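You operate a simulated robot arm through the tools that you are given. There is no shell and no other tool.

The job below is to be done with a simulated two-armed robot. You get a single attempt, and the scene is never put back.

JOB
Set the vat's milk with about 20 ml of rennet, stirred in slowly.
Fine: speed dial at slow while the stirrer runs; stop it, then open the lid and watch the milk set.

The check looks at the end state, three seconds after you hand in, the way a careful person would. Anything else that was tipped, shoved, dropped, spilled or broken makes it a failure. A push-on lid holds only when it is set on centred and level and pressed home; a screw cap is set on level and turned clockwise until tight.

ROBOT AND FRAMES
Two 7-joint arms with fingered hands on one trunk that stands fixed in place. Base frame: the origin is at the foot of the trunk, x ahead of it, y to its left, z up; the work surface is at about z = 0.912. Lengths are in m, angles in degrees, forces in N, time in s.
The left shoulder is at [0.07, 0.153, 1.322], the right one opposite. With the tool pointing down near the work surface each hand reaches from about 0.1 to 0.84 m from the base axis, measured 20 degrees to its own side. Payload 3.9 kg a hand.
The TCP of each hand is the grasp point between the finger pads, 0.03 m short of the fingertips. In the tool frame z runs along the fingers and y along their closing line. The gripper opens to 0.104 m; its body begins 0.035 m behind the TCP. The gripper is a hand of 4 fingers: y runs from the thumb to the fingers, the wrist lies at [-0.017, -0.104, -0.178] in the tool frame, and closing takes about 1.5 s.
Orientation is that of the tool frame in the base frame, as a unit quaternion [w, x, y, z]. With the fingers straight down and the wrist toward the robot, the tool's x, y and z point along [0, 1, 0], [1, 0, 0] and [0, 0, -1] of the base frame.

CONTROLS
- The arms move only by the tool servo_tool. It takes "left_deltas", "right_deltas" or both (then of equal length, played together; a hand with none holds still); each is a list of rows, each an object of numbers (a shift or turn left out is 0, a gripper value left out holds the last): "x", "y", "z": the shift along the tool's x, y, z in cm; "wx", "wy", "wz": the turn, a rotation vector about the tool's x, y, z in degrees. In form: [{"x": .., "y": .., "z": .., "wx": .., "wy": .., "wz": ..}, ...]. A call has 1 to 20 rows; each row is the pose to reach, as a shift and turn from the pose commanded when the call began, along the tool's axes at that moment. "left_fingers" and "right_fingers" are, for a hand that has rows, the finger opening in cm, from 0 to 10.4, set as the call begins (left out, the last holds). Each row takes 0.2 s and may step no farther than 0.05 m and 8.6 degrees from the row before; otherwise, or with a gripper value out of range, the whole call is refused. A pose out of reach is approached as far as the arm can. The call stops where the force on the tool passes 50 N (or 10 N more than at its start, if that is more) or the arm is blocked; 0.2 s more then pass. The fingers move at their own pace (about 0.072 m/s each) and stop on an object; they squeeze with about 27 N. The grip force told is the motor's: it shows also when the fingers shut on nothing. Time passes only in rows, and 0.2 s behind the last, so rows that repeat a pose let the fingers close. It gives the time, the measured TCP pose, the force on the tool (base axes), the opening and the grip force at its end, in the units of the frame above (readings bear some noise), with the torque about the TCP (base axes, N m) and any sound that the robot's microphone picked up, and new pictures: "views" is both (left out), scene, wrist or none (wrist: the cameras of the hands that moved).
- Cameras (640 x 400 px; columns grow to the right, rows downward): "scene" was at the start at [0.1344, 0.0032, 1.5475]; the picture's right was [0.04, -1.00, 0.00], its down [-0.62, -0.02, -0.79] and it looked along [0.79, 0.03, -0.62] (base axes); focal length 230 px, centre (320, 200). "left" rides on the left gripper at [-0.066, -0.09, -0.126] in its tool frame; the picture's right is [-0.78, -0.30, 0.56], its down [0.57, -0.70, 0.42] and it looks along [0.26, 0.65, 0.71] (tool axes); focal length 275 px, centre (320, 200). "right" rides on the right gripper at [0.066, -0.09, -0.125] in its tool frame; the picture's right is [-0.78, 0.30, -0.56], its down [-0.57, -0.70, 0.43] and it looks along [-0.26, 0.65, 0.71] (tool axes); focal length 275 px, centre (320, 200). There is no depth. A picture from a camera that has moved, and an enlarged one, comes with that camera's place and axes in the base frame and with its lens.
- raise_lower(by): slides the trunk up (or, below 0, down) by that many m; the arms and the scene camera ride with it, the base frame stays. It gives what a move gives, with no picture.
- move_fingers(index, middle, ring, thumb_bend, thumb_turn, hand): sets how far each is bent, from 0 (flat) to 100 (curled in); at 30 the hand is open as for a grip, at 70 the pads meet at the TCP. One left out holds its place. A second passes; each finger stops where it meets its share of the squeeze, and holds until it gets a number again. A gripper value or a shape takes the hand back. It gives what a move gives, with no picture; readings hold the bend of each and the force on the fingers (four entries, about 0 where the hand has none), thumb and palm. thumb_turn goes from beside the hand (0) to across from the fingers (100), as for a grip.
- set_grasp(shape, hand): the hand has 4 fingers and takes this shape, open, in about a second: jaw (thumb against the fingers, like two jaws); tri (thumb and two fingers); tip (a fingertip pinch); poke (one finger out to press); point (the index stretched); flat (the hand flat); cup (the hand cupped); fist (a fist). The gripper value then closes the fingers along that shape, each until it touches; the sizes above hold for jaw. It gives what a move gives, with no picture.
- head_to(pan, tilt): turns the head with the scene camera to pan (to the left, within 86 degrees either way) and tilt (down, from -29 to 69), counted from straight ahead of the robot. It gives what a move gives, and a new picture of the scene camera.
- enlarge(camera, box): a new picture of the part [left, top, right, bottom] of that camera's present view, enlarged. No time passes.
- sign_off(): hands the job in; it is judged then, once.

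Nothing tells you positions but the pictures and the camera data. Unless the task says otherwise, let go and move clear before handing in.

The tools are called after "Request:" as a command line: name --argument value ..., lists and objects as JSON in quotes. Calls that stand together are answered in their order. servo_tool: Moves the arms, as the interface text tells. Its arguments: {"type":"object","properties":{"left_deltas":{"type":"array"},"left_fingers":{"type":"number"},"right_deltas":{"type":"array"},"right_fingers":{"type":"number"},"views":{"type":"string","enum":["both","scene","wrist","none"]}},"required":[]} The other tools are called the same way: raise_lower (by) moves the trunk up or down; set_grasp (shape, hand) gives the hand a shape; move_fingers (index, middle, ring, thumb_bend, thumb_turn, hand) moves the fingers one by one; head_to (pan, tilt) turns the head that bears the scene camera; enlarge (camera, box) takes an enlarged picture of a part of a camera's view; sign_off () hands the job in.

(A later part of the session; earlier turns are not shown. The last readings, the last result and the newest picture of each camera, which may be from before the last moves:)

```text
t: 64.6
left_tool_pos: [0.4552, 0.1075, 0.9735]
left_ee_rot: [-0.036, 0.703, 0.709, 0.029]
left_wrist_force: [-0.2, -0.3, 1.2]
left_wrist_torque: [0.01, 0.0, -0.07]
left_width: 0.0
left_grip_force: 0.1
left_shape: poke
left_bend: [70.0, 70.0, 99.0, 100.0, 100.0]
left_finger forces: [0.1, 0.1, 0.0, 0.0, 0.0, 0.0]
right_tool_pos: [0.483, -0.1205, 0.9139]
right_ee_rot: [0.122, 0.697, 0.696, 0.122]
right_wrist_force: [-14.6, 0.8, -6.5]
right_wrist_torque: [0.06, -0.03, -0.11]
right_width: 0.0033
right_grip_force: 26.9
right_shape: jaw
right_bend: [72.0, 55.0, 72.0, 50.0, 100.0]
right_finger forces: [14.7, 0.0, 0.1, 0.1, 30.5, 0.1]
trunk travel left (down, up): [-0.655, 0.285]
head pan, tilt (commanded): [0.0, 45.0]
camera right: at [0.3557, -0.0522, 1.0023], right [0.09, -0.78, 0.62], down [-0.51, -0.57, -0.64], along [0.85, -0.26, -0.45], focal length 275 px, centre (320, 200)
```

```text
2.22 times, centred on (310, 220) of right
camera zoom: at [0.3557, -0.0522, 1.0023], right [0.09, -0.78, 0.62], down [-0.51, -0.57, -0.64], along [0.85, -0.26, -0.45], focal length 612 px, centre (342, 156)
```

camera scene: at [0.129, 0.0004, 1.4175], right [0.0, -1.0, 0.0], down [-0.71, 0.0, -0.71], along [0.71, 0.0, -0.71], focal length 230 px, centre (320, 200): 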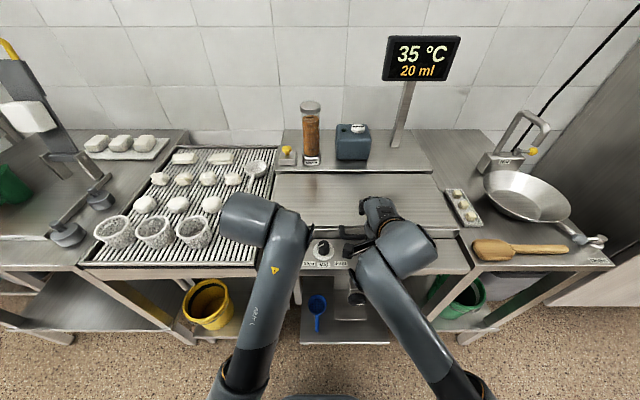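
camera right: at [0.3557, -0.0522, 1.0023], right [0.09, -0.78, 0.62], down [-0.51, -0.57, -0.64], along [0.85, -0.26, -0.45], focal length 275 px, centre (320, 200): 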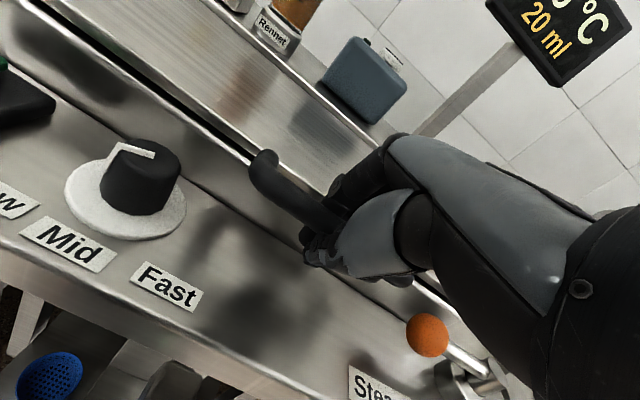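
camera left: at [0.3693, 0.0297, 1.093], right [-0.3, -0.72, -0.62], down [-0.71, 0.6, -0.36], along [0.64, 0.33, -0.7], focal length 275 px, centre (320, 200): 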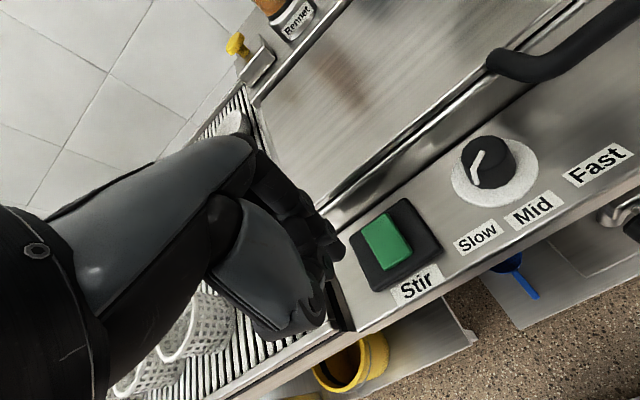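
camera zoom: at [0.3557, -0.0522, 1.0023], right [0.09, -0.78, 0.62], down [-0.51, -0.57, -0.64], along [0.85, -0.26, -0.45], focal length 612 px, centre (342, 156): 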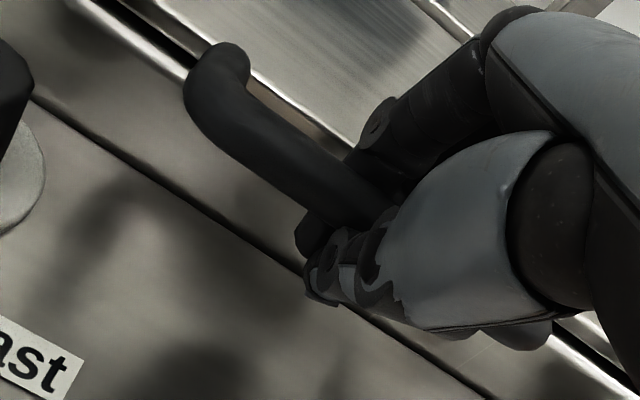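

The fingers have hooked around and under the bar with the thumb closed on it. I'll lift along the lid's arc by about 15° first and check the forces.

Request:
servo_tool --right_deltas '[{"y": 0.55, "z": -1.13}, {"y": 1.11, "z": -2.25}, {"y": 1.75, "z": -3.35}, {"y": 2.39, "z": -4.39}, {"y": 3.1, "z": -5.4}, {"y": 3.86, "z": -6.41}, {"y": 3.86, "z": -6.41}]' --views "both"

Request:
enlarge --camera "scene" --box '[260, 140, 480, 280]'

```text
t: 66.2
left_tool_pos: [0.454, 0.1075, 0.976]
left_ee_rot: [-0.036, 0.704, 0.709, 0.028]
left_wrist_force: [-0.2, 0.7, -0.7]
left_wrist_torque: [0.02, -0.01, 0.0]
left_width: 0.0001
left_grip_force: 0.0
left_shape: poke
left_bend: [70.0, 70.0, 99.0, 100.0, 100.0]
left_finger forces: [0.1, 0.1, 0.1, 0.1, 0.0, 0.0]
right_tool_pos: [0.4958, -0.12, 0.9913]
right_ee_rot: [0.125, 0.696, 0.696, 0.125]
right_wrist_force: [-21.3, 0.0, 0.9]
right_wrist_torque: [-0.04, 0.14, -0.08]
right_width: 0.003
right_grip_force: 26.9
right_shape: jaw
right_bend: [72.0, 55.0, 72.0, 51.0, 100.0]
right_finger forces: [16.8, 0.1, 0.2, 0.0, 31.1, 0.0]
trunk travel left (down, up): [-0.655, 0.285]
head pan, tilt (commanded): [0.0, 45.0]
camera scene: at [0.1239, 0.0005, 1.418], right [0.0, -1.0, 0.0], down [-0.7, 0.0, -0.71], along [0.71, 0.0, -0.7], focal length 230 px, centre (320, 200)
camera right: at [0.3687, -0.0522, 1.078], right [0.09, -0.78, 0.62], down [-0.51, -0.57, -0.64], along [0.86, -0.26, -0.45], focal length 275 px, centre (320, 200)
```

scene: 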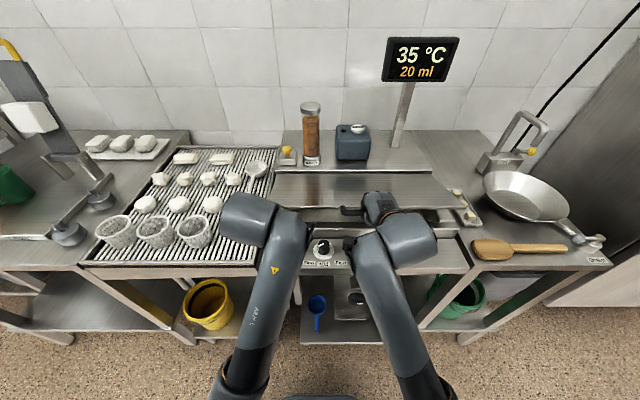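
right: 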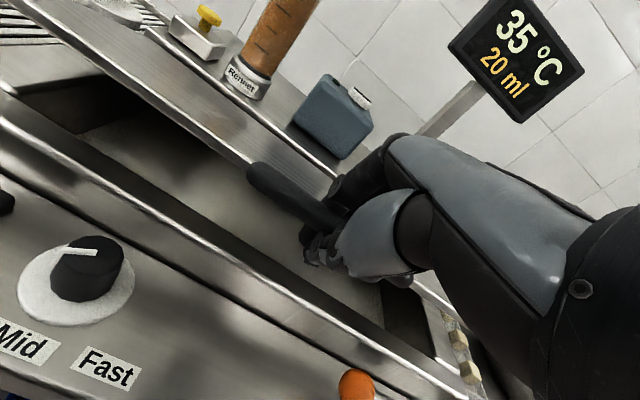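

```text
2.86 times, centred on (370, 210) of scene
camera zoom: at [0.1239, 0.0005, 1.418], right [0.0, -1.0, 0.0], down [-0.7, 0.0, -0.71], along [0.71, 0.0, -0.7], focal length 657 px, centre (177, 171)
```

zoom: 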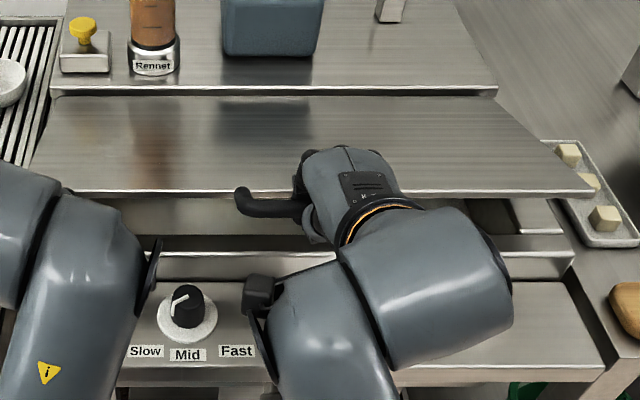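

The lid is lifting easily, and the slight backward push tells me the arc radius is a touch bigger than assumed. I'll continue on a corrected arc to about 45°.

Request:
servo_tool --right_deltas '[{"y": 1.16, "z": -2.53}, {"y": 2.96, "z": -4.39}, {"y": 4.92, "z": -6.09}, {"y": 7.02, "z": -7.61}, {"y": 9.24, "z": -8.94}, {"y": 11.57, "z": -10.09}, {"y": 11.57, "z": -10.09}]' --views "both"

Request:
enlarge --camera "scene" --box '[260, 100, 480, 280]'

```text
t: 67.8
left_tool_pos: [0.4607, 0.1078, 0.9704]
left_ee_rot: [-0.039, 0.704, 0.709, 0.025]
left_wrist_force: [-1.4, 0.1, 0.6]
left_wrist_torque: [0.03, 0.02, 0.04]
left_width: 0.0
left_grip_force: 0.1
left_shape: poke
left_bend: [70.0, 70.0, 99.0, 100.0, 100.0]
left_finger forces: [0.1, 0.1, 0.0, 0.1, 0.0, 0.0]
right_tool_pos: [0.5795, -0.1198, 1.1182]
right_ee_rot: [0.12, 0.697, 0.697, 0.12]
right_wrist_force: [10.2, 3.4, -21.0]
right_wrist_torque: [-0.05, 0.76, -0.04]
right_width: 0.0033
right_grip_force: 27.1
right_shape: jaw
right_bend: [71.0, 55.0, 62.0, 54.0, 100.0]
right_finger forces: [32.3, 0.1, 6.3, 0.1, 30.1, 0.0]
trunk travel left (down, up): [-0.655, 0.285]
head pan, tilt (commanded): [0.0, 45.0]
camera scene: at [0.1354, 0.0006, 1.4167], right [0.0, -1.0, 0.0], down [-0.71, 0.0, -0.7], along [0.7, 0.0, -0.71], focal length 230 px, centre (320, 200)
camera right: at [0.4528, -0.0529, 1.2076], right [0.09, -0.78, 0.62], down [-0.52, -0.57, -0.64], along [0.85, -0.26, -0.46], focal length 275 px, centre (320, 200)
```

scene: 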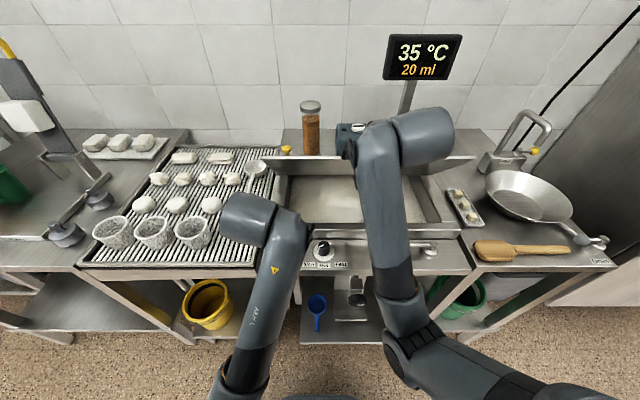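
right: 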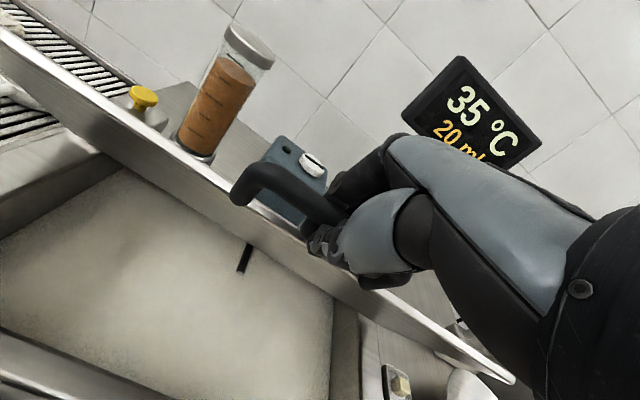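

```text
2.22 times, centred on (370, 190) of scene
camera zoom: at [0.1354, 0.0006, 1.4167], right [0.0, -1.0, 0.0], down [-0.71, 0.0, -0.7], along [0.7, 0.0, -0.71], focal length 511 px, centre (209, 222)
```

zoom: 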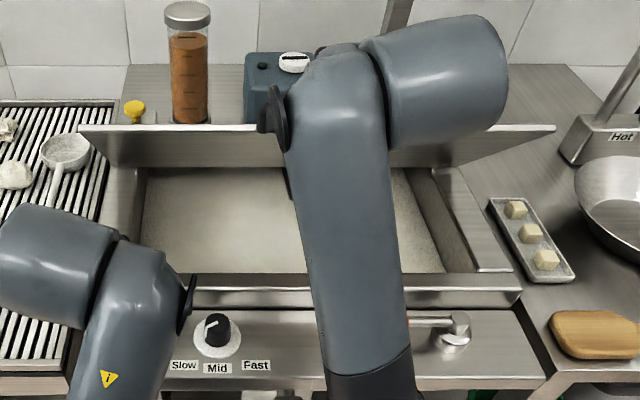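

The lid is at about 48° and the pale milk is visible inside. The force readings give a refined hinge radius of about 0.28 m, so I'll continue on that arc to about 75°.

Request:
servo_tool --right_deltas '[{"y": 1.51, "z": 0.26}, {"y": 3.84, "z": -0.42}, {"y": 6.22, "z": -0.89}, {"y": 8.63, "z": -1.15}, {"y": 11.04, "z": -1.21}, {"y": 13.46, "z": -1.05}, {"y": 13.46, "z": -1.05}]' --views "both"

Request:
enlarge --camera "scene" --box '[260, 80, 480, 260]'

```text
t: 69.4
left_tool_pos: [0.4604, 0.1046, 0.9715]
left_ee_rot: [-0.039, 0.704, 0.708, 0.026]
left_wrist_force: [-0.6, -0.5, 0.6]
left_wrist_torque: [-0.01, 0.02, 0.03]
left_width: 0.0
left_grip_force: 0.0
left_shape: poke
left_bend: [70.0, 70.0, 99.0, 100.0, 100.0]
left_finger forces: [0.0, 0.1, 0.0, 0.0, 0.0, 0.0]
right_tool_pos: [0.701, -0.1192, 1.1733]
right_ee_rot: [0.119, 0.697, 0.697, 0.121]
right_wrist_force: [1.1, -2.8, -19.0]
right_wrist_torque: [-0.02, 0.64, -0.18]
right_width: 0.0033
right_grip_force: 26.9
right_shape: jaw
right_bend: [71.0, 55.0, 63.0, 54.0, 100.0]
right_finger forces: [28.8, 0.0, 4.3, 0.0, 28.3, 0.0]
trunk travel left (down, up): [-0.655, 0.285]
head pan, tilt (commanded): [0.0, 45.0]
camera scene: at [0.1333, -0.0015, 1.417], right [0.0, -1.0, 0.0], down [-0.71, 0.0, -0.7], along [0.7, 0.0, -0.71], focal length 230 px, centre (320, 200)
camera right: at [0.5735, -0.0525, 1.2639], right [0.09, -0.78, 0.62], down [-0.52, -0.57, -0.64], along [0.85, -0.26, -0.46], focal length 275 px, centre (320, 200)
```

scene: 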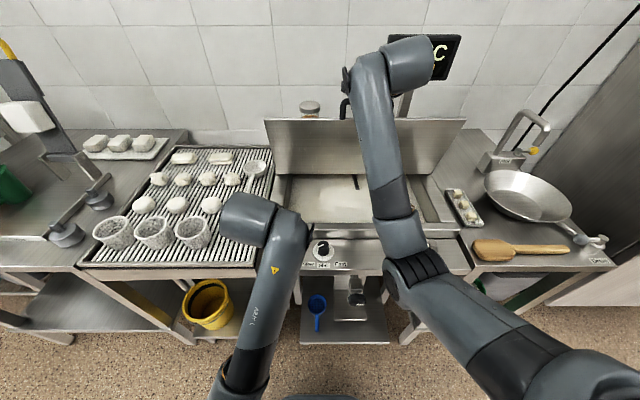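
right: 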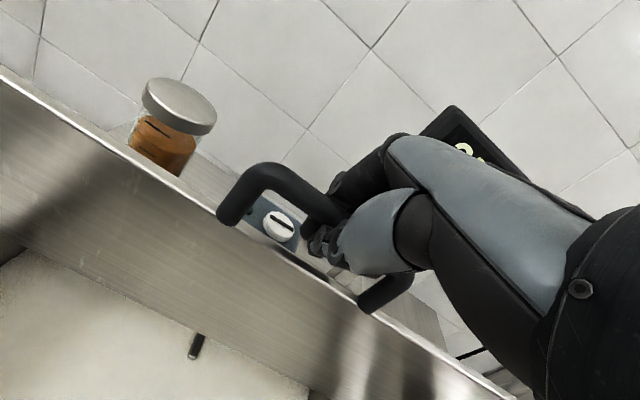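

```text
2.22 times, centred on (370, 170) of scene
camera zoom: at [0.1333, -0.0015, 1.417], right [0.0, -1.0, 0.0], down [-0.71, 0.0, -0.7], along [0.7, 0.0, -0.71], focal length 511 px, centre (209, 267)
```

zoom: 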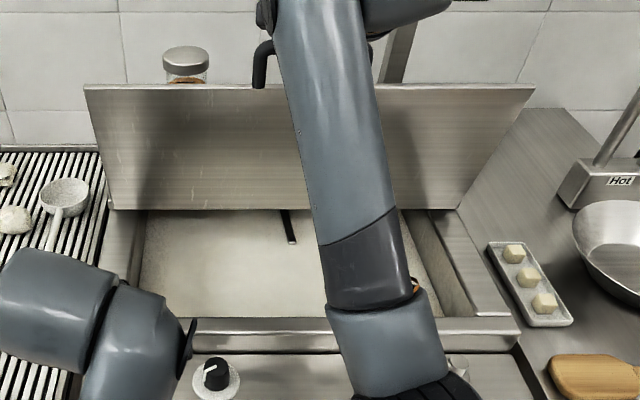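

The lid is at about 80° and I can see into the vat. I'll ease it a few degrees further on the fitted circle to take the strain off before testing whether it stays up.

Request:
servo_tool --right_deltas '[{"y": 0.7, "z": 0.36}, {"y": 1.4, "z": 0.72}, {"y": 2.07, "z": 1.07}, {"y": 2.07, "z": 1.07}]' --views "wrist"

Request:
servo_tool --right_deltas '[{}, {}, {}]' --right_fingers 2.5 --views "both"

Request:
enlarge --camera "right" --box '[180, 120, 440, 340]'

```text
t: 70.4
left_tool_pos: [0.4561, 0.1071, 0.9723]
left_ee_rot: [-0.038, 0.705, 0.708, 0.027]
left_wrist_force: [-0.8, -0.3, -0.5]
left_wrist_torque: [0.02, 0.01, 0.01]
left_width: 0.0
left_grip_force: 0.0
left_shape: poke
left_bend: [70.0, 70.0, 99.0, 100.0, 100.0]
left_finger forces: [0.0, 0.0, 0.0, 0.0, 0.1, 0.1]
right_tool_pos: [0.7198, -0.1191, 1.1764]
right_ee_rot: [0.123, 0.696, 0.696, 0.125]
right_wrist_force: [-1.3, -2.5, -1.5]
right_wrist_torque: [0.0, 0.22, -0.2]
right_width: 0.0036
right_grip_force: 27.5
right_shape: jaw
right_bend: [71.0, 55.0, 72.0, 54.0, 100.0]
right_finger forces: [24.4, 0.0, 2.4, 0.1, 22.5, 0.1]
trunk travel left (down, up): [-0.655, 0.285]
head pan, tilt (commanded): [0.0, 45.0]
camera right: at [0.592, -0.0524, 1.2639], right [0.09, -0.78, 0.62], down [-0.51, -0.57, -0.64], along [0.85, -0.26, -0.45], focal length 275 px, centre (320, 200)
```

right: 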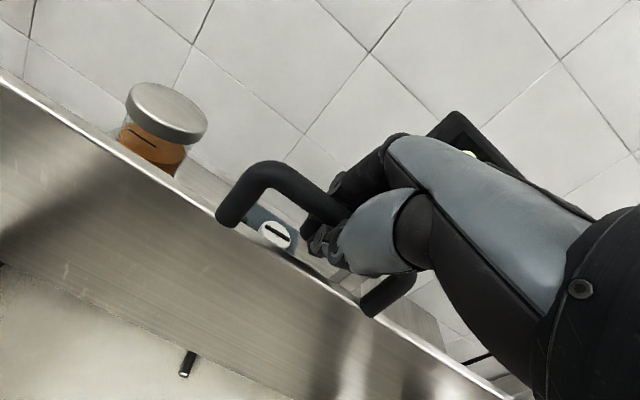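

```text
t: 71.2
left_tool_pos: [0.4573, 0.1067, 0.9725]
left_ee_rot: [-0.038, 0.703, 0.709, 0.027]
left_wrist_force: [0.0, 0.0, 0.2]
left_wrist_torque: [0.01, 0.0, -0.02]
left_width: 0.0002
left_grip_force: 0.1
left_shape: poke
left_bend: [70.0, 70.0, 99.0, 100.0, 100.0]
left_finger forces: [0.0, 0.0, 0.1, 0.0, 0.0, 0.1]
right_tool_pos: [0.7198, -0.1178, 1.1747]
right_ee_rot: [0.122, 0.696, 0.697, 0.123]
right_wrist_force: [-0.2, 1.3, 0.5]
right_wrist_torque: [-0.02, -0.01, -0.02]
right_width: 0.0247
right_grip_force: 0.1
right_shape: jaw
right_bend: [73.0, 56.0, 55.0, 74.0, 100.0]
right_finger forces: [0.0, 0.0, 0.0, 0.0, 0.1, 0.1]
trunk travel left (down, up): [-0.655, 0.285]
head pan, tilt (commanded): [0.0, 45.0]
camera scene: at [0.1299, 0.0002, 1.4174], right [0.0, -1.0, 0.0], down [-0.71, 0.0, -0.71], along [0.71, 0.0, -0.71], focal length 230 px, centre (320, 200)
camera right: at [0.5925, -0.0514, 1.2626], right [0.09, -0.78, 0.62], down [-0.51, -0.57, -0.64], along [0.85, -0.26, -0.45], focal length 275 px, centre (320, 200)
```

scene: 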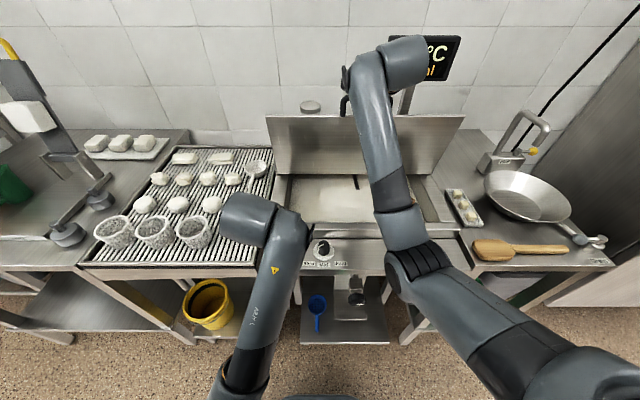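
right: 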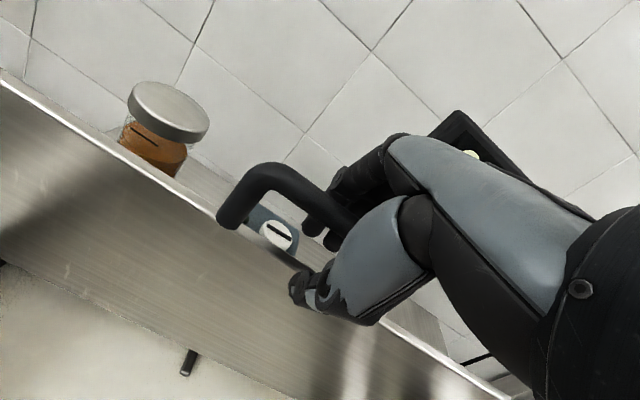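

```text
1.82 times, centred on (310, 230) of right
camera zoom: at [0.5925, -0.0514, 1.2626], right [0.09, -0.78, 0.62], down [-0.51, -0.57, -0.64], along [0.85, -0.26, -0.45], focal length 500 px, centre (338, 146)
```

zoom: 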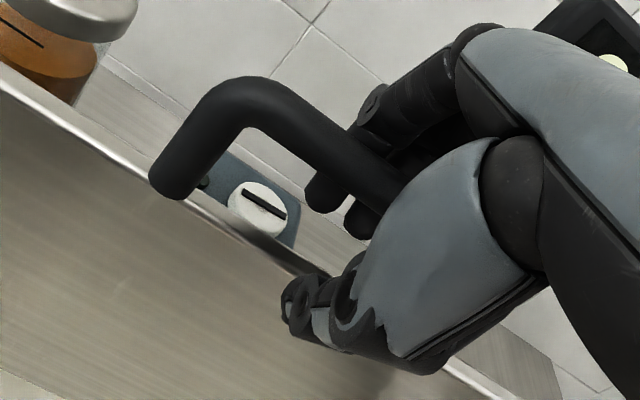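

The fingers have opened with zero force and the lid stays where it is. I'll open wider, wait a moment, then lift the hand straight up off the bar.

Request:
servo_tool --right_deltas '[{}, {}, {}, {}, {}]' --right_fingers 6.5 --views "wrist"

Request:
enlarge --camera "right" --box '[180, 120, 440, 340]'

Request:
enlarge --camera "scene" --box '[260, 80, 480, 260]'

```text
t: 72.4
left_tool_pos: [0.4575, 0.1067, 0.9727]
left_ee_rot: [-0.037, 0.704, 0.708, 0.026]
left_wrist_force: [-0.2, -0.3, -0.4]
left_wrist_torque: [-0.04, -0.02, 0.0]
left_width: 0.0001
left_grip_force: 0.0
left_shape: poke
left_bend: [70.0, 70.0, 99.0, 100.0, 100.0]
left_finger forces: [0.0, 0.1, 0.0, 0.0, 0.0, 0.0]
right_tool_pos: [0.7191, -0.1186, 1.1744]
right_ee_rot: [0.122, 0.696, 0.697, 0.122]
right_wrist_force: [0.3, 0.7, -0.2]
right_wrist_torque: [-0.02, -0.01, 0.03]
right_width: 0.0644
right_grip_force: 0.1
right_shape: jaw
right_bend: [73.0, 40.0, 36.0, 62.0, 99.0]
right_finger forces: [0.0, 0.1, 0.1, 0.0, 0.0, 0.0]
trunk travel left (down, up): [-0.655, 0.285]
head pan, tilt (commanded): [0.0, 45.0]
camera right: at [0.5921, -0.0518, 1.2627], right [0.09, -0.78, 0.62], down [-0.51, -0.57, -0.64], along [0.85, -0.27, -0.45], focal length 275 px, centre (320, 200)
```

right: 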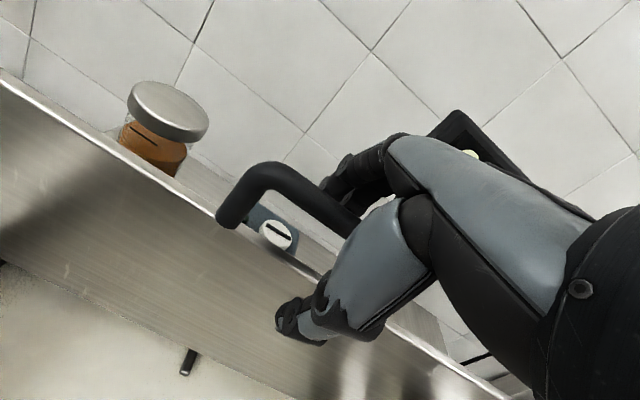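

```text
1.82 times, centred on (310, 230) of right
camera zoom: at [0.5921, -0.0518, 1.2627], right [0.09, -0.78, 0.62], down [-0.51, -0.57, -0.64], along [0.85, -0.27, -0.45], focal length 500 px, centre (338, 146)
```

zoom: 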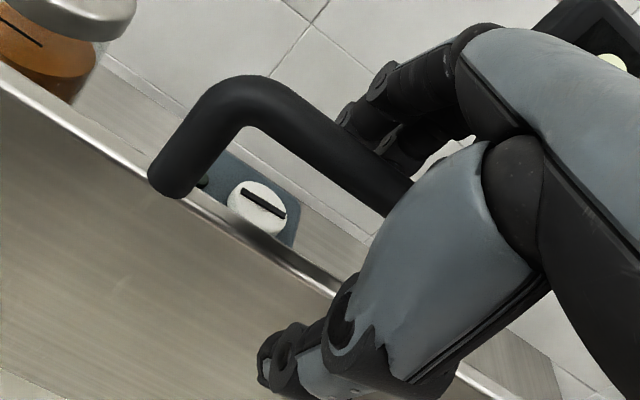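

```text
2.22 times, centred on (370, 170) of scene
camera zoom: at [0.1295, 0.0004, 1.4174], right [0.0, -1.0, 0.0], down [-0.71, 0.0, -0.71], along [0.71, 0.0, -0.71], focal length 511 px, centre (209, 267)
```

zoom: 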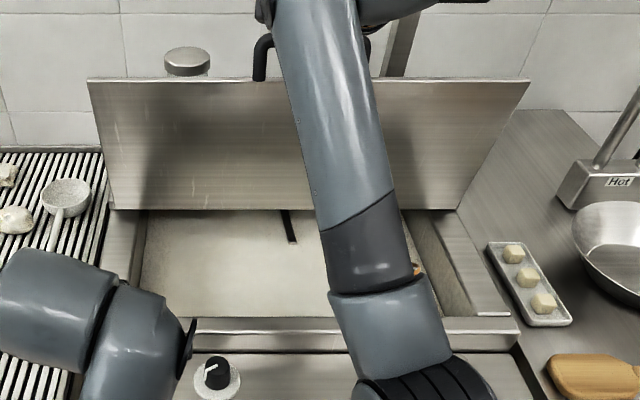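

The lid holds by itself. I'll raise the right hand straight up off the bar.

Request:
servo_tool --right_deltas '[{"y": 0.5, "z": -1.4}, {"y": 1.0, "z": -2.8}, {"y": 1.7, "z": -4.7}, {"y": 2.57, "z": -7.05}, {"y": 3.42, "z": -9.4}, {"y": 3.42, "z": -9.4}]' --views "both"

Request:
enlarge --camera "scene" --box '[260, 80, 480, 260]'

```text
t: 73.8
left_tool_pos: [0.4583, 0.1072, 0.9729]
left_ee_rot: [-0.038, 0.704, 0.708, 0.027]
left_wrist_force: [0.7, -0.1, 1.2]
left_wrist_torque: [-0.01, 0.02, 0.01]
left_width: 0.0003
left_grip_force: 0.2
left_shape: poke
left_bend: [70.0, 70.0, 99.0, 100.0, 100.0]
left_finger forces: [0.0, 0.0, 0.0, 0.1, 0.0, 0.0]
right_tool_pos: [0.7209, -0.1186, 1.2753]
right_ee_rot: [0.123, 0.697, 0.696, 0.122]
right_wrist_force: [-0.1, -0.3, -0.4]
right_wrist_torque: [-0.01, -0.01, 0.04]
right_width: 0.0646
right_grip_force: 0.2
right_shape: jaw
right_bend: [73.0, 40.0, 36.0, 62.0, 99.0]
right_finger forces: [0.0, 0.1, 0.2, 0.0, 0.0, 0.0]
trunk travel left (down, up): [-0.655, 0.285]
head pan, tilt (commanded): [0.0, 45.0]
camera scene: at [0.1297, 0.0003, 1.4174], right [0.0, -1.0, 0.0], down [-0.71, 0.0, -0.71], along [0.71, 0.0, -0.71], focal length 230 px, centre (320, 200)
camera right: at [0.5942, -0.0516, 1.3628], right [0.09, -0.78, 0.62], down [-0.52, -0.57, -0.64], along [0.85, -0.26, -0.45], focal length 275 px, centre (320, 200)
```

scene: 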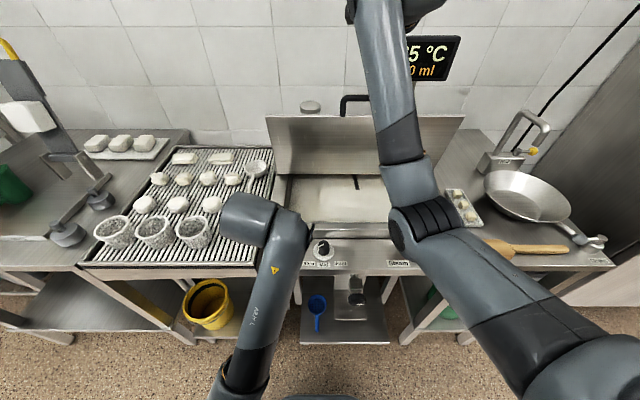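
right: 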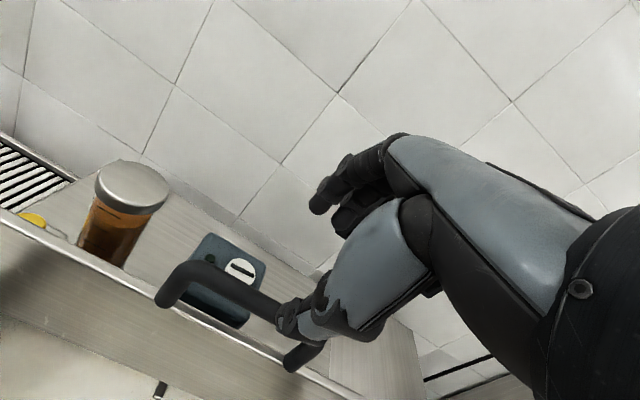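

```text
2.22 times, centred on (370, 170) of scene
camera zoom: at [0.1297, 0.0003, 1.4174], right [0.0, -1.0, 0.0], down [-0.71, 0.0, -0.71], along [0.71, 0.0, -0.71], focal length 511 px, centre (209, 267)
```

zoom: 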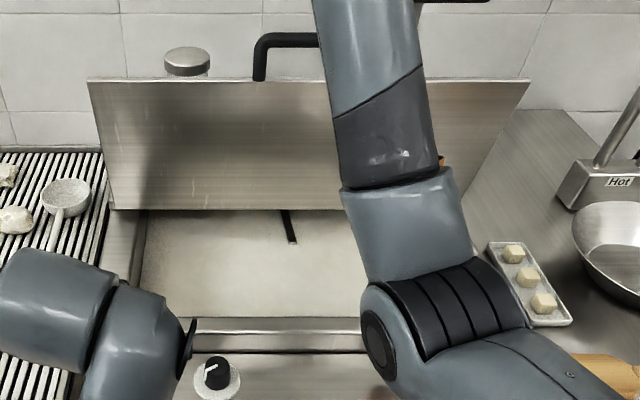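

The hand is clear and the lid stands open by itself. I'll bring the right hand back and away, then look at the milk and the display.

Request:
servo_tool --right_deltas '[{"x": -2.0, "y": -2.8, "z": -1.5, "wx": 3}, {"x": -4.5, "y": -6, "z": -2.6, "wx": 6}, {"x": -7, "y": -9.5, "z": -3.8, "wx": 9}, {"x": -9.5, "y": -12.5, "z": -4.8, "wx": 12}, {"x": -12, "y": -15, "z": -5.6, "wx": 16}, {"x": -13.5, "y": -16.5, "z": -6, "wx": 20}, {"x": -13.5, "y": -16.5, "z": -6, "wx": 20}]' --views "scene"

Request:
enlarge --camera "scene" --box '[260, 100, 480, 280]'

Request:
enlarge --camera "scene" --box '[380, 30, 470, 90]'

```text
t: 75.6
left_tool_pos: [0.4566, 0.1059, 0.9726]
left_ee_rot: [-0.039, 0.704, 0.709, 0.029]
left_wrist_force: [0.1, 0.2, 0.1]
left_wrist_torque: [0.0, 0.0, 0.0]
left_width: 0.0004
left_grip_force: 0.1
left_shape: poke
left_bend: [70.0, 70.0, 99.0, 100.0, 100.0]
left_finger forces: [0.1, 0.0, 0.0, 0.1, 0.0, 0.0]
right_tool_pos: [0.5381, -0.3, 1.2785]
right_ee_rot: [0.005, 0.741, 0.671, 0.001]
right_wrist_force: [-0.1, -0.6, -0.1]
right_wrist_torque: [0.0, -0.01, -0.02]
right_width: 0.0646
right_grip_force: 0.1
right_shape: jaw
right_bend: [73.0, 40.0, 36.0, 62.0, 99.0]
right_finger forces: [0.0, 0.1, 0.0, 0.1, 0.0, 0.1]
trunk travel left (down, up): [-0.655, 0.285]
head pan, tilt (commanded): [0.0, 45.0]
stopped in row 7 (right hand): the arm was blocked; the commanded pose is now the measured one
camera scene: at [0.1296, -0.0013, 1.4174], right [0.0, -1.0, 0.0], down [-0.71, 0.0, -0.71], along [0.71, 0.0, -0.71], focal length 230 px, centre (320, 200)
```

scene: 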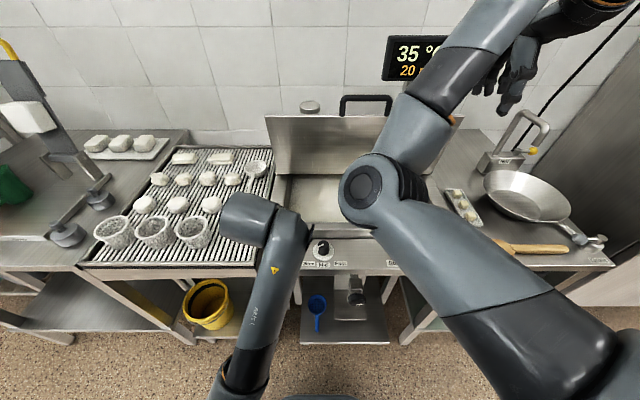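

```text
2.22 times, centred on (370, 190) of scene
camera zoom: at [0.1296, -0.0013, 1.4174], right [0.0, -1.0, 0.0], down [-0.71, 0.0, -0.71], along [0.71, 0.0, -0.71], focal length 511 px, centre (209, 222)
```

zoom: 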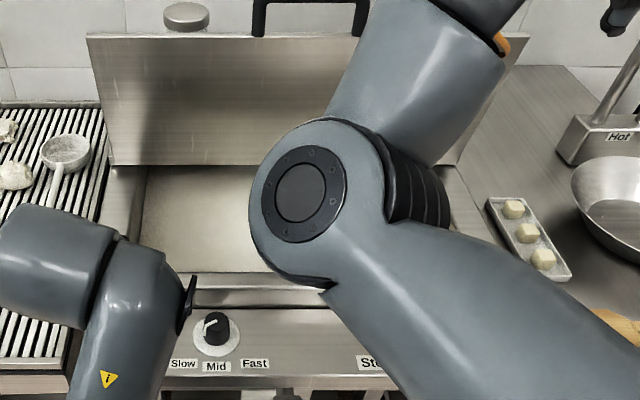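

```text
6.67 times, centred on (425, 60) of scene
camera zoom: at [0.1296, -0.0013, 1.4174], right [0.0, -1.0, 0.0], down [-0.71, 0.0, -0.71], along [0.71, 0.0, -0.71], focal length 1533 px, centre (-380, 1133)
```

zoom: 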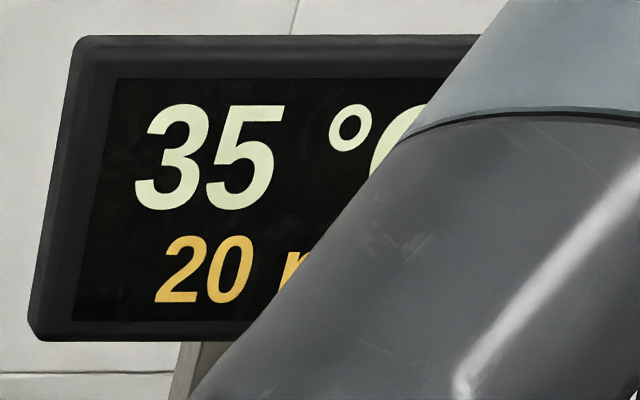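

The lid is open, the display shows 35 °C and 20 ml, and the dial is at Slow with the stirrer off. I'll draw the left hand up and away too, and give the milk time while watching it.

Request:
servo_tool --left_deltas '[{"x": 0, "y": 1, "z": -2}, {"x": 1, "y": 2, "z": -5}, {"x": 3, "y": 3, "z": -8.5}, {"x": 5.5, "y": 4, "z": -12}, {"x": 8, "y": 5, "z": -15.5}, {"x": 10.5, "y": 6.5, "z": -19}, {"x": 13, "y": 8, "z": -22.5}, {"x": 13, "y": 8, "z": -24}, {"x": 13, "y": 8, "z": -24}]' --views "both"

```text
t: 76.6
left_tool_pos: [0.5079, 0.2033, 1.0995]
left_ee_rot: [-0.082, 0.668, 0.735, 0.087]
left_wrist_force: [0.3, -0.1, 0.1]
left_wrist_torque: [0.02, -0.01, 0.02]
left_width: 0.0001
left_grip_force: 0.0
left_shape: poke
left_bend: [70.0, 70.0, 99.0, 100.0, 100.0]
left_finger forces: [0.0, 0.0, 0.1, 0.0, 0.0, 0.0]
left hand out of reach, approached as far as the arm can: row 5
right_tool_pos: [0.538, -0.3005, 1.2799]
right_ee_rot: [0.006, 0.742, 0.67, 0.001]
right_wrist_force: [0.1, -0.5, -0.1]
right_wrist_torque: [0.01, -0.03, 0.01]
right_width: 0.0644
right_grip_force: 0.0
right_shape: jaw
right_bend: [73.0, 40.0, 36.0, 62.0, 99.0]
right_finger forces: [0.0, 0.1, 0.1, 0.1, 0.0, 0.1]
trunk travel left (down, up): [-0.655, 0.285]
head pan, tilt (commanded): [0.0, 45.0]
stopped in row 5 (left hand): the arm was blocked; the commanded pose is now the measured one
camera scene: at [0.1302, 0.0002, 1.4173], right [0.0, -1.0, 0.0], down [-0.71, 0.0, -0.71], along [0.71, 0.0, -0.71], focal length 230 px, centre (320, 200)
camera left: at [0.4254, 0.1022, 1.2036], right [-0.22, -0.65, -0.73], down [-0.75, 0.59, -0.29], along [0.62, 0.49, -0.62], focal length 275 px, centre (320, 200)
```

scene: 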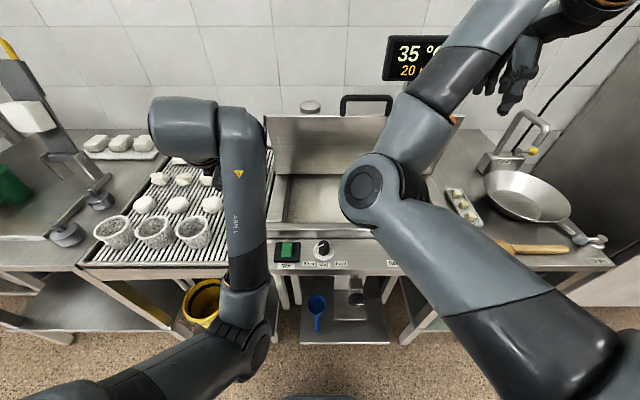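
left: 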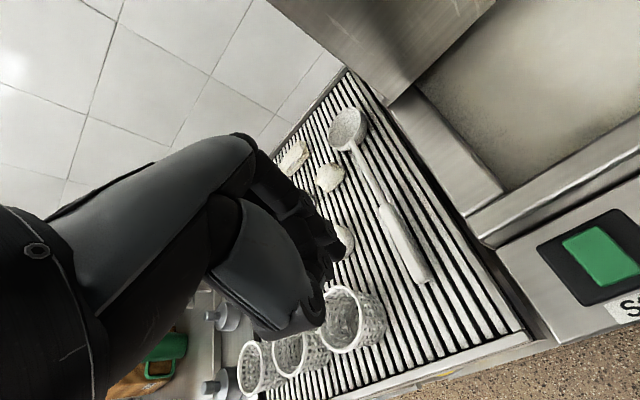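

Both hands are clear of the vat and the controls. I'll look closely at the milk, the rocker and the dial.

Request:
enlarge --camera "scene" --box '[255, 160, 375, 280]'

Request:
enlarge --camera "left" --box '[400, 0, 640, 320]'

Request:
enlarge --camera "right" --box '[0, 0, 640, 400]'

```text
3.33 times, centred on (315, 220) of scene
camera zoom: at [0.1302, 0.0002, 1.4173], right [0.0, -1.0, 0.0], down [-0.71, 0.0, -0.71], along [0.71, 0.0, -0.71], focal length 767 px, centre (337, 133)
```

zoom: 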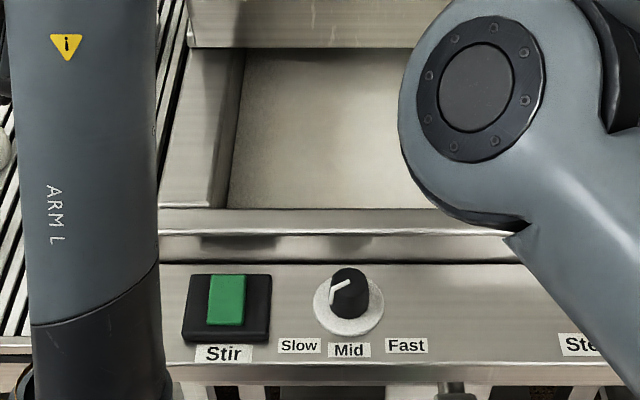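

```text
1.25 times, centred on (520, 160) of left
camera zoom: at [0.4254, 0.1022, 1.2036], right [-0.22, -0.65, -0.73], down [-0.75, 0.59, -0.29], along [0.62, 0.49, -0.62], focal length 344 px, centre (70, 250)
```

zoom: 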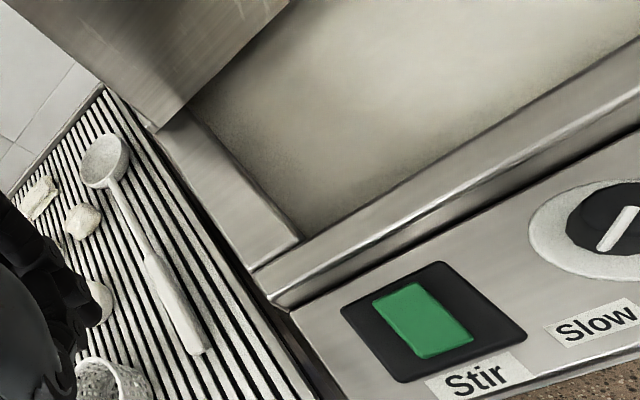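

```text
1.00 times, centred on (320, 200) of right (not enlarged: the box is as wide or as high as the picture)
camera zoom: at [0.4547, -0.2233, 1.4048], right [0.21, -0.8, 0.57], down [-0.75, -0.5, -0.43], along [0.62, -0.33, -0.71], focal length 275 px, centre (320, 200)
```

zoom: 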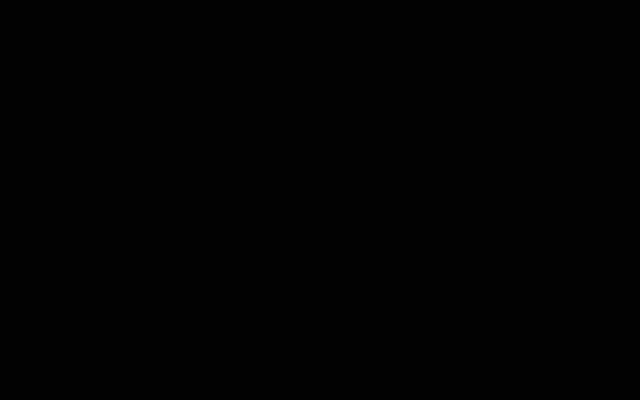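

The rocker and dial states look right. The right wrist camera is blocked by its own folded forearm, so I'll unfold that arm a bit and keep watching the milk.

Request:
servo_tool --right_deltas '[{"x": 0, "y": 2, "z": -1, "wz": -2}, {"x": 0, "y": 4, "z": -2, "wz": -4}, {"x": 0, "y": 6, "z": -3, "wz": -6}, {"x": -1, "y": 8, "z": -4, "wz": -8}, {"x": -2, "y": 10, "z": -5, "wz": -10}, {"x": -2, "y": 10, "z": -5, "wz": -10}]' --views "both"

Request:
enlarge --camera "scene" --box '[255, 100, 475, 280]'

```text
t: 78.0
left_tool_pos: [0.5076, 0.204, 1.0996]
left_ee_rot: [-0.081, 0.667, 0.735, 0.087]
left_wrist_force: [-1.2, -0.1, -0.4]
left_wrist_torque: [0.02, -0.01, 0.01]
left_width: 0.0
left_grip_force: 0.1
left_shape: poke
left_bend: [70.0, 70.0, 99.0, 100.0, 100.0]
left_finger forces: [0.0, 0.0, 0.0, 0.0, 0.0, 0.0]
right_tool_pos: [0.6358, -0.3269, 1.3314]
right_ee_rot: [0.007, 0.679, 0.734, 0.001]
right_wrist_force: [0.7, -0.2, 0.3]
right_wrist_torque: [-0.02, 0.02, 0.01]
right_width: 0.0645
right_grip_force: 0.0
right_shape: jaw
right_bend: [73.0, 40.0, 36.0, 62.0, 99.0]
right_finger forces: [0.0, 0.0, 0.1, 0.0, 0.1, 0.0]
trunk travel left (down, up): [-0.655, 0.285]
head pan, tilt (commanded): [0.0, 45.0]
camera scene: at [0.1291, 0.0012, 1.4175], right [0.0, -1.0, 0.0], down [-0.71, 0.0, -0.71], along [0.71, 0.0, -0.71], focal length 230 px, centre (320, 200)
camera right: at [0.5391, -0.2655, 1.4566], right [0.35, -0.75, 0.57], down [-0.65, -0.63, -0.43], along [0.67, -0.22, -0.71], focal length 275 px, centre (320, 200)
```

scene: 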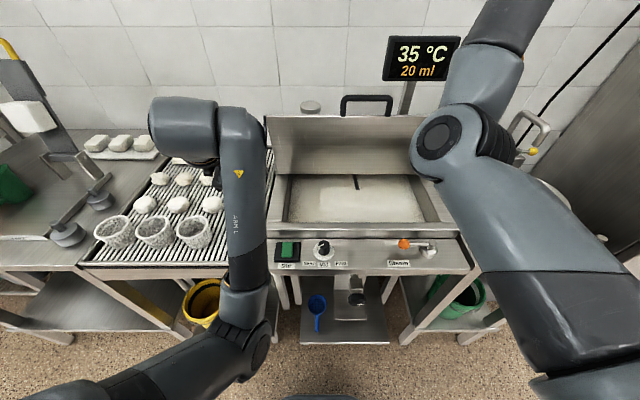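
right: 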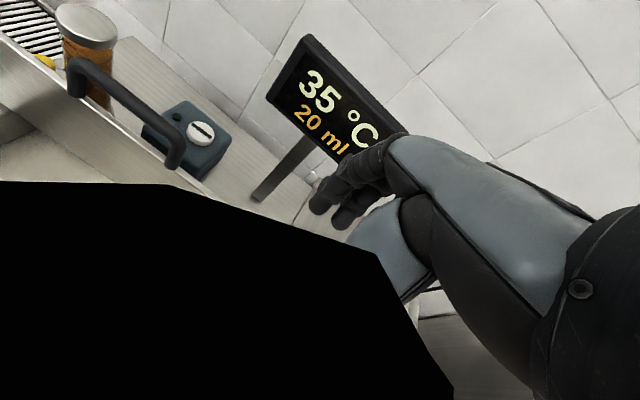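

```text
2.22 times, centred on (365, 190) of scene
camera zoom: at [0.1291, 0.0012, 1.4175], right [0.0, -1.0, 0.0], down [-0.71, 0.0, -0.71], along [0.71, 0.0, -0.71], focal length 511 px, centre (220, 222)
```

zoom: 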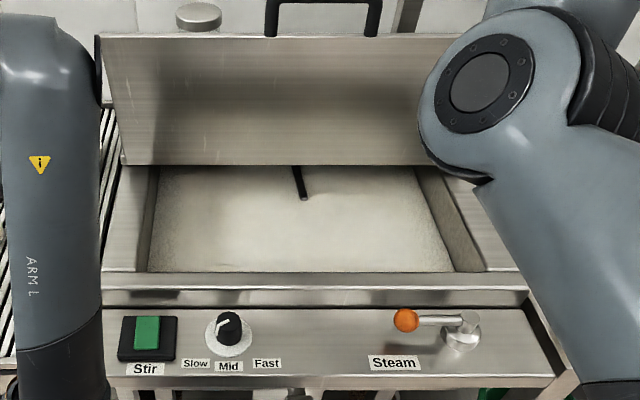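

The view into the vat is clear now, everything else is undisturbed, and the steam lever is as it was. I'll hold still and watch the milk for some time.

Request:
servo_tool --right_deltas '[{}, {}, {}, {}, {}, {}, {}, {}, {}, {}, {}, {}, {}, {}, {}, {}, {}, {}, {}, {}]' --views "none"

Request:
servo_tool --right_deltas '[{}, {}, {}, {}, {}, {}, {}, {}, {}, {}, {}, {}, {}, {}, {}, {}, {}, {}, {}, {}]' --views "none"

Request:
enlarge --camera "scene" --box '[255, 100, 475, 280]'

Request:
enlarge --camera "scene" --box '[380, 30, 470, 90]'

```text
t: 82.2
left_tool_pos: [0.5074, 0.204, 1.099]
left_ee_rot: [-0.082, 0.668, 0.735, 0.085]
left_wrist_force: [-0.7, -0.3, 0.3]
left_wrist_torque: [-0.03, -0.03, 0.0]
left_width: 0.0001
left_grip_force: 0.0
left_shape: poke
left_bend: [70.0, 70.0, 99.0, 100.0, 100.0]
left_finger forces: [0.1, 0.0, 0.0, 0.1, 0.0, 0.0]
right_tool_pos: [0.6355, -0.3267, 1.3321]
right_ee_rot: [0.006, 0.679, 0.734, 0.0]
right_wrist_force: [0.3, -0.2, 0.2]
right_wrist_torque: [0.02, 0.01, 0.03]
right_width: 0.0647
right_grip_force: 0.1
right_shape: jaw
right_bend: [73.0, 40.0, 36.0, 62.0, 99.0]
right_finger forces: [0.0, 0.1, 0.1, 0.0, 0.0, 0.0]
trunk travel left (down, up): [-0.655, 0.285]
head pan, tilt (commanded): [0.0, 45.0]
```

```text
t: 86.4
left_tool_pos: [0.507, 0.2032, 1.0996]
left_ee_rot: [-0.082, 0.667, 0.735, 0.086]
left_wrist_force: [-0.5, 0.2, -0.6]
left_wrist_torque: [-0.03, 0.03, -0.01]
left_width: 0.0001
left_grip_force: 0.1
left_shape: poke
left_bend: [70.0, 70.0, 99.0, 100.0, 100.0]
left_finger forces: [0.0, 0.0, 0.0, 0.0, 0.0, 0.0]
right_tool_pos: [0.6357, -0.3272, 1.3301]
right_ee_rot: [0.006, 0.679, 0.734, -0.001]
right_wrist_force: [-0.1, 0.5, 0.0]
right_wrist_torque: [0.0, 0.01, -0.05]
right_width: 0.0647
right_grip_force: 0.2
right_shape: jaw
right_bend: [73.0, 40.0, 36.0, 62.0, 99.0]
right_finger forces: [0.0, 0.0, 0.0, 0.0, 0.1, 0.1]
trunk travel left (down, up): [-0.655, 0.285]
head pan, tilt (commanded): [0.0, 45.0]
```

```text
2.22 times, centred on (365, 190) of scene
camera zoom: at [0.1295, 0.0003, 1.4174], right [0.0, -1.0, 0.0], down [-0.71, 0.0, -0.71], along [0.71, 0.0, -0.71], focal length 511 px, centre (220, 222)
```

zoom: 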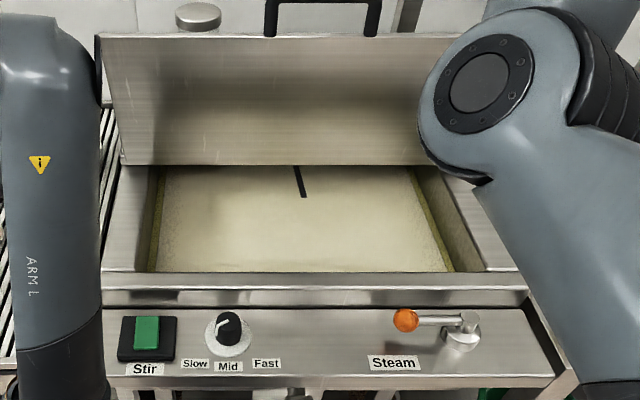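

```text
6.67 times, centred on (425, 60) of scene
camera zoom: at [0.1295, 0.0003, 1.4174], right [0.0, -1.0, 0.0], down [-0.71, 0.0, -0.71], along [0.71, 0.0, -0.71], focal length 1533 px, centre (-380, 1133)
```

zoom: 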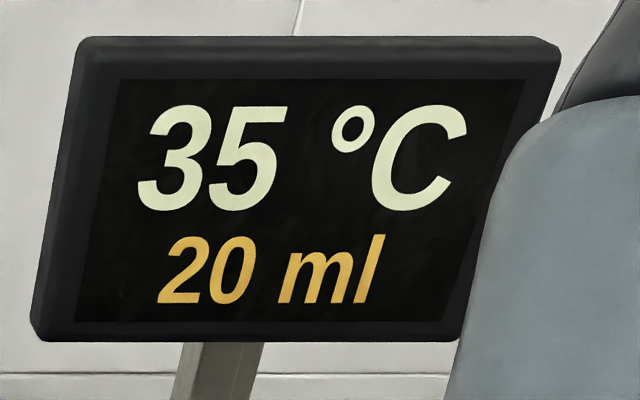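

The milk has changed: it is now a firmer cream curd with a yellowish whey line at the vat walls, so it is setting. I'll wait a little longer and check the whole scene once more.

Request:
servo_tool --right_deltas '[{}, {}, {}, {}, {}, {}, {}, {}, {}, {}, {}, {}, {}, {}, {}, {}, {}, {}, {}, {}]' --views "scene"

Request:
enlarge --camera "scene" --box '[255, 100, 475, 280]'

Request:
enlarge --camera "right" --box '[40, 30, 320, 200]'

Request:
enlarge --camera "scene" --box '[275, 232, 355, 275]'

```text
t: 90.6
left_tool_pos: [0.5074, 0.2032, 1.0984]
left_ee_rot: [-0.083, 0.668, 0.734, 0.087]
left_wrist_force: [-0.3, 0.1, 1.5]
left_wrist_torque: [0.01, -0.02, 0.0]
left_width: 0.0002
left_grip_force: 0.0
left_shape: poke
left_bend: [70.0, 70.0, 99.0, 100.0, 100.0]
left_finger forces: [0.1, 0.1, 0.0, 0.0, 0.1, 0.1]
right_tool_pos: [0.6358, -0.3274, 1.3317]
right_ee_rot: [0.006, 0.679, 0.734, 0.001]
right_wrist_force: [-0.6, -0.9, 0.0]
right_wrist_torque: [0.03, 0.03, 0.03]
right_width: 0.0646
right_grip_force: 0.1
right_shape: jaw
right_bend: [73.0, 40.0, 36.0, 62.0, 99.0]
right_finger forces: [0.0, 0.1, 0.0, 0.0, 0.1, 0.0]
trunk travel left (down, up): [-0.655, 0.285]
head pan, tilt (commanded): [0.0, 45.0]
camera scene: at [0.1295, 0.0003, 1.4174], right [0.0, -1.0, 0.0], down [-0.71, 0.0, -0.71], along [0.71, 0.0, -0.71], focal length 230 px, centre (320, 200)
```

scene: 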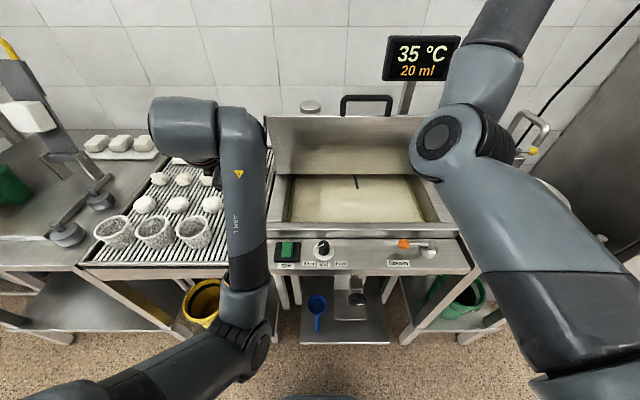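

```text
2.22 times, centred on (365, 190) of scene
camera zoom: at [0.1295, 0.0003, 1.4174], right [0.0, -1.0, 0.0], down [-0.71, 0.0, -0.71], along [0.71, 0.0, -0.71], focal length 511 px, centre (220, 222)
```

zoom: 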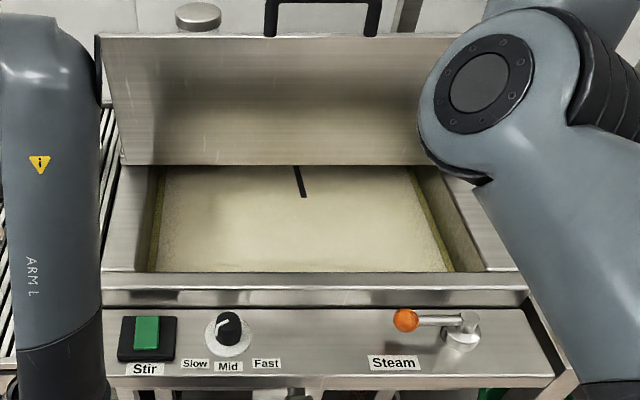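

```text
2.29 times, centred on (180, 115) of right
camera zoom: at [0.5394, -0.2663, 1.4561], right [0.35, -0.75, 0.57], down [-0.65, -0.63, -0.43], along [0.67, -0.22, -0.71], focal length 629 px, centre (640, 394)
```

zoom: 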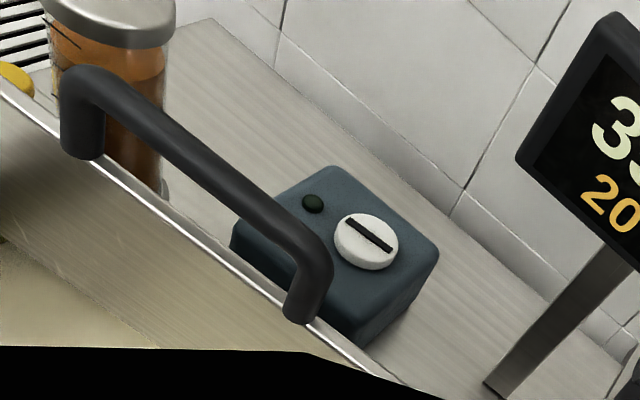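

```text
8.00 times, centred on (315, 254) of scene
camera zoom: at [0.1295, 0.0003, 1.4174], right [0.0, -1.0, 0.0], down [-0.71, 0.0, -0.71], along [0.71, 0.0, -0.71], focal length 1840 px, centre (360, -228)
```

zoom: 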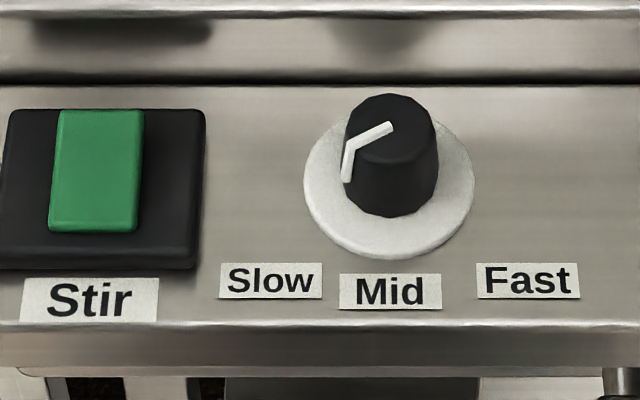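

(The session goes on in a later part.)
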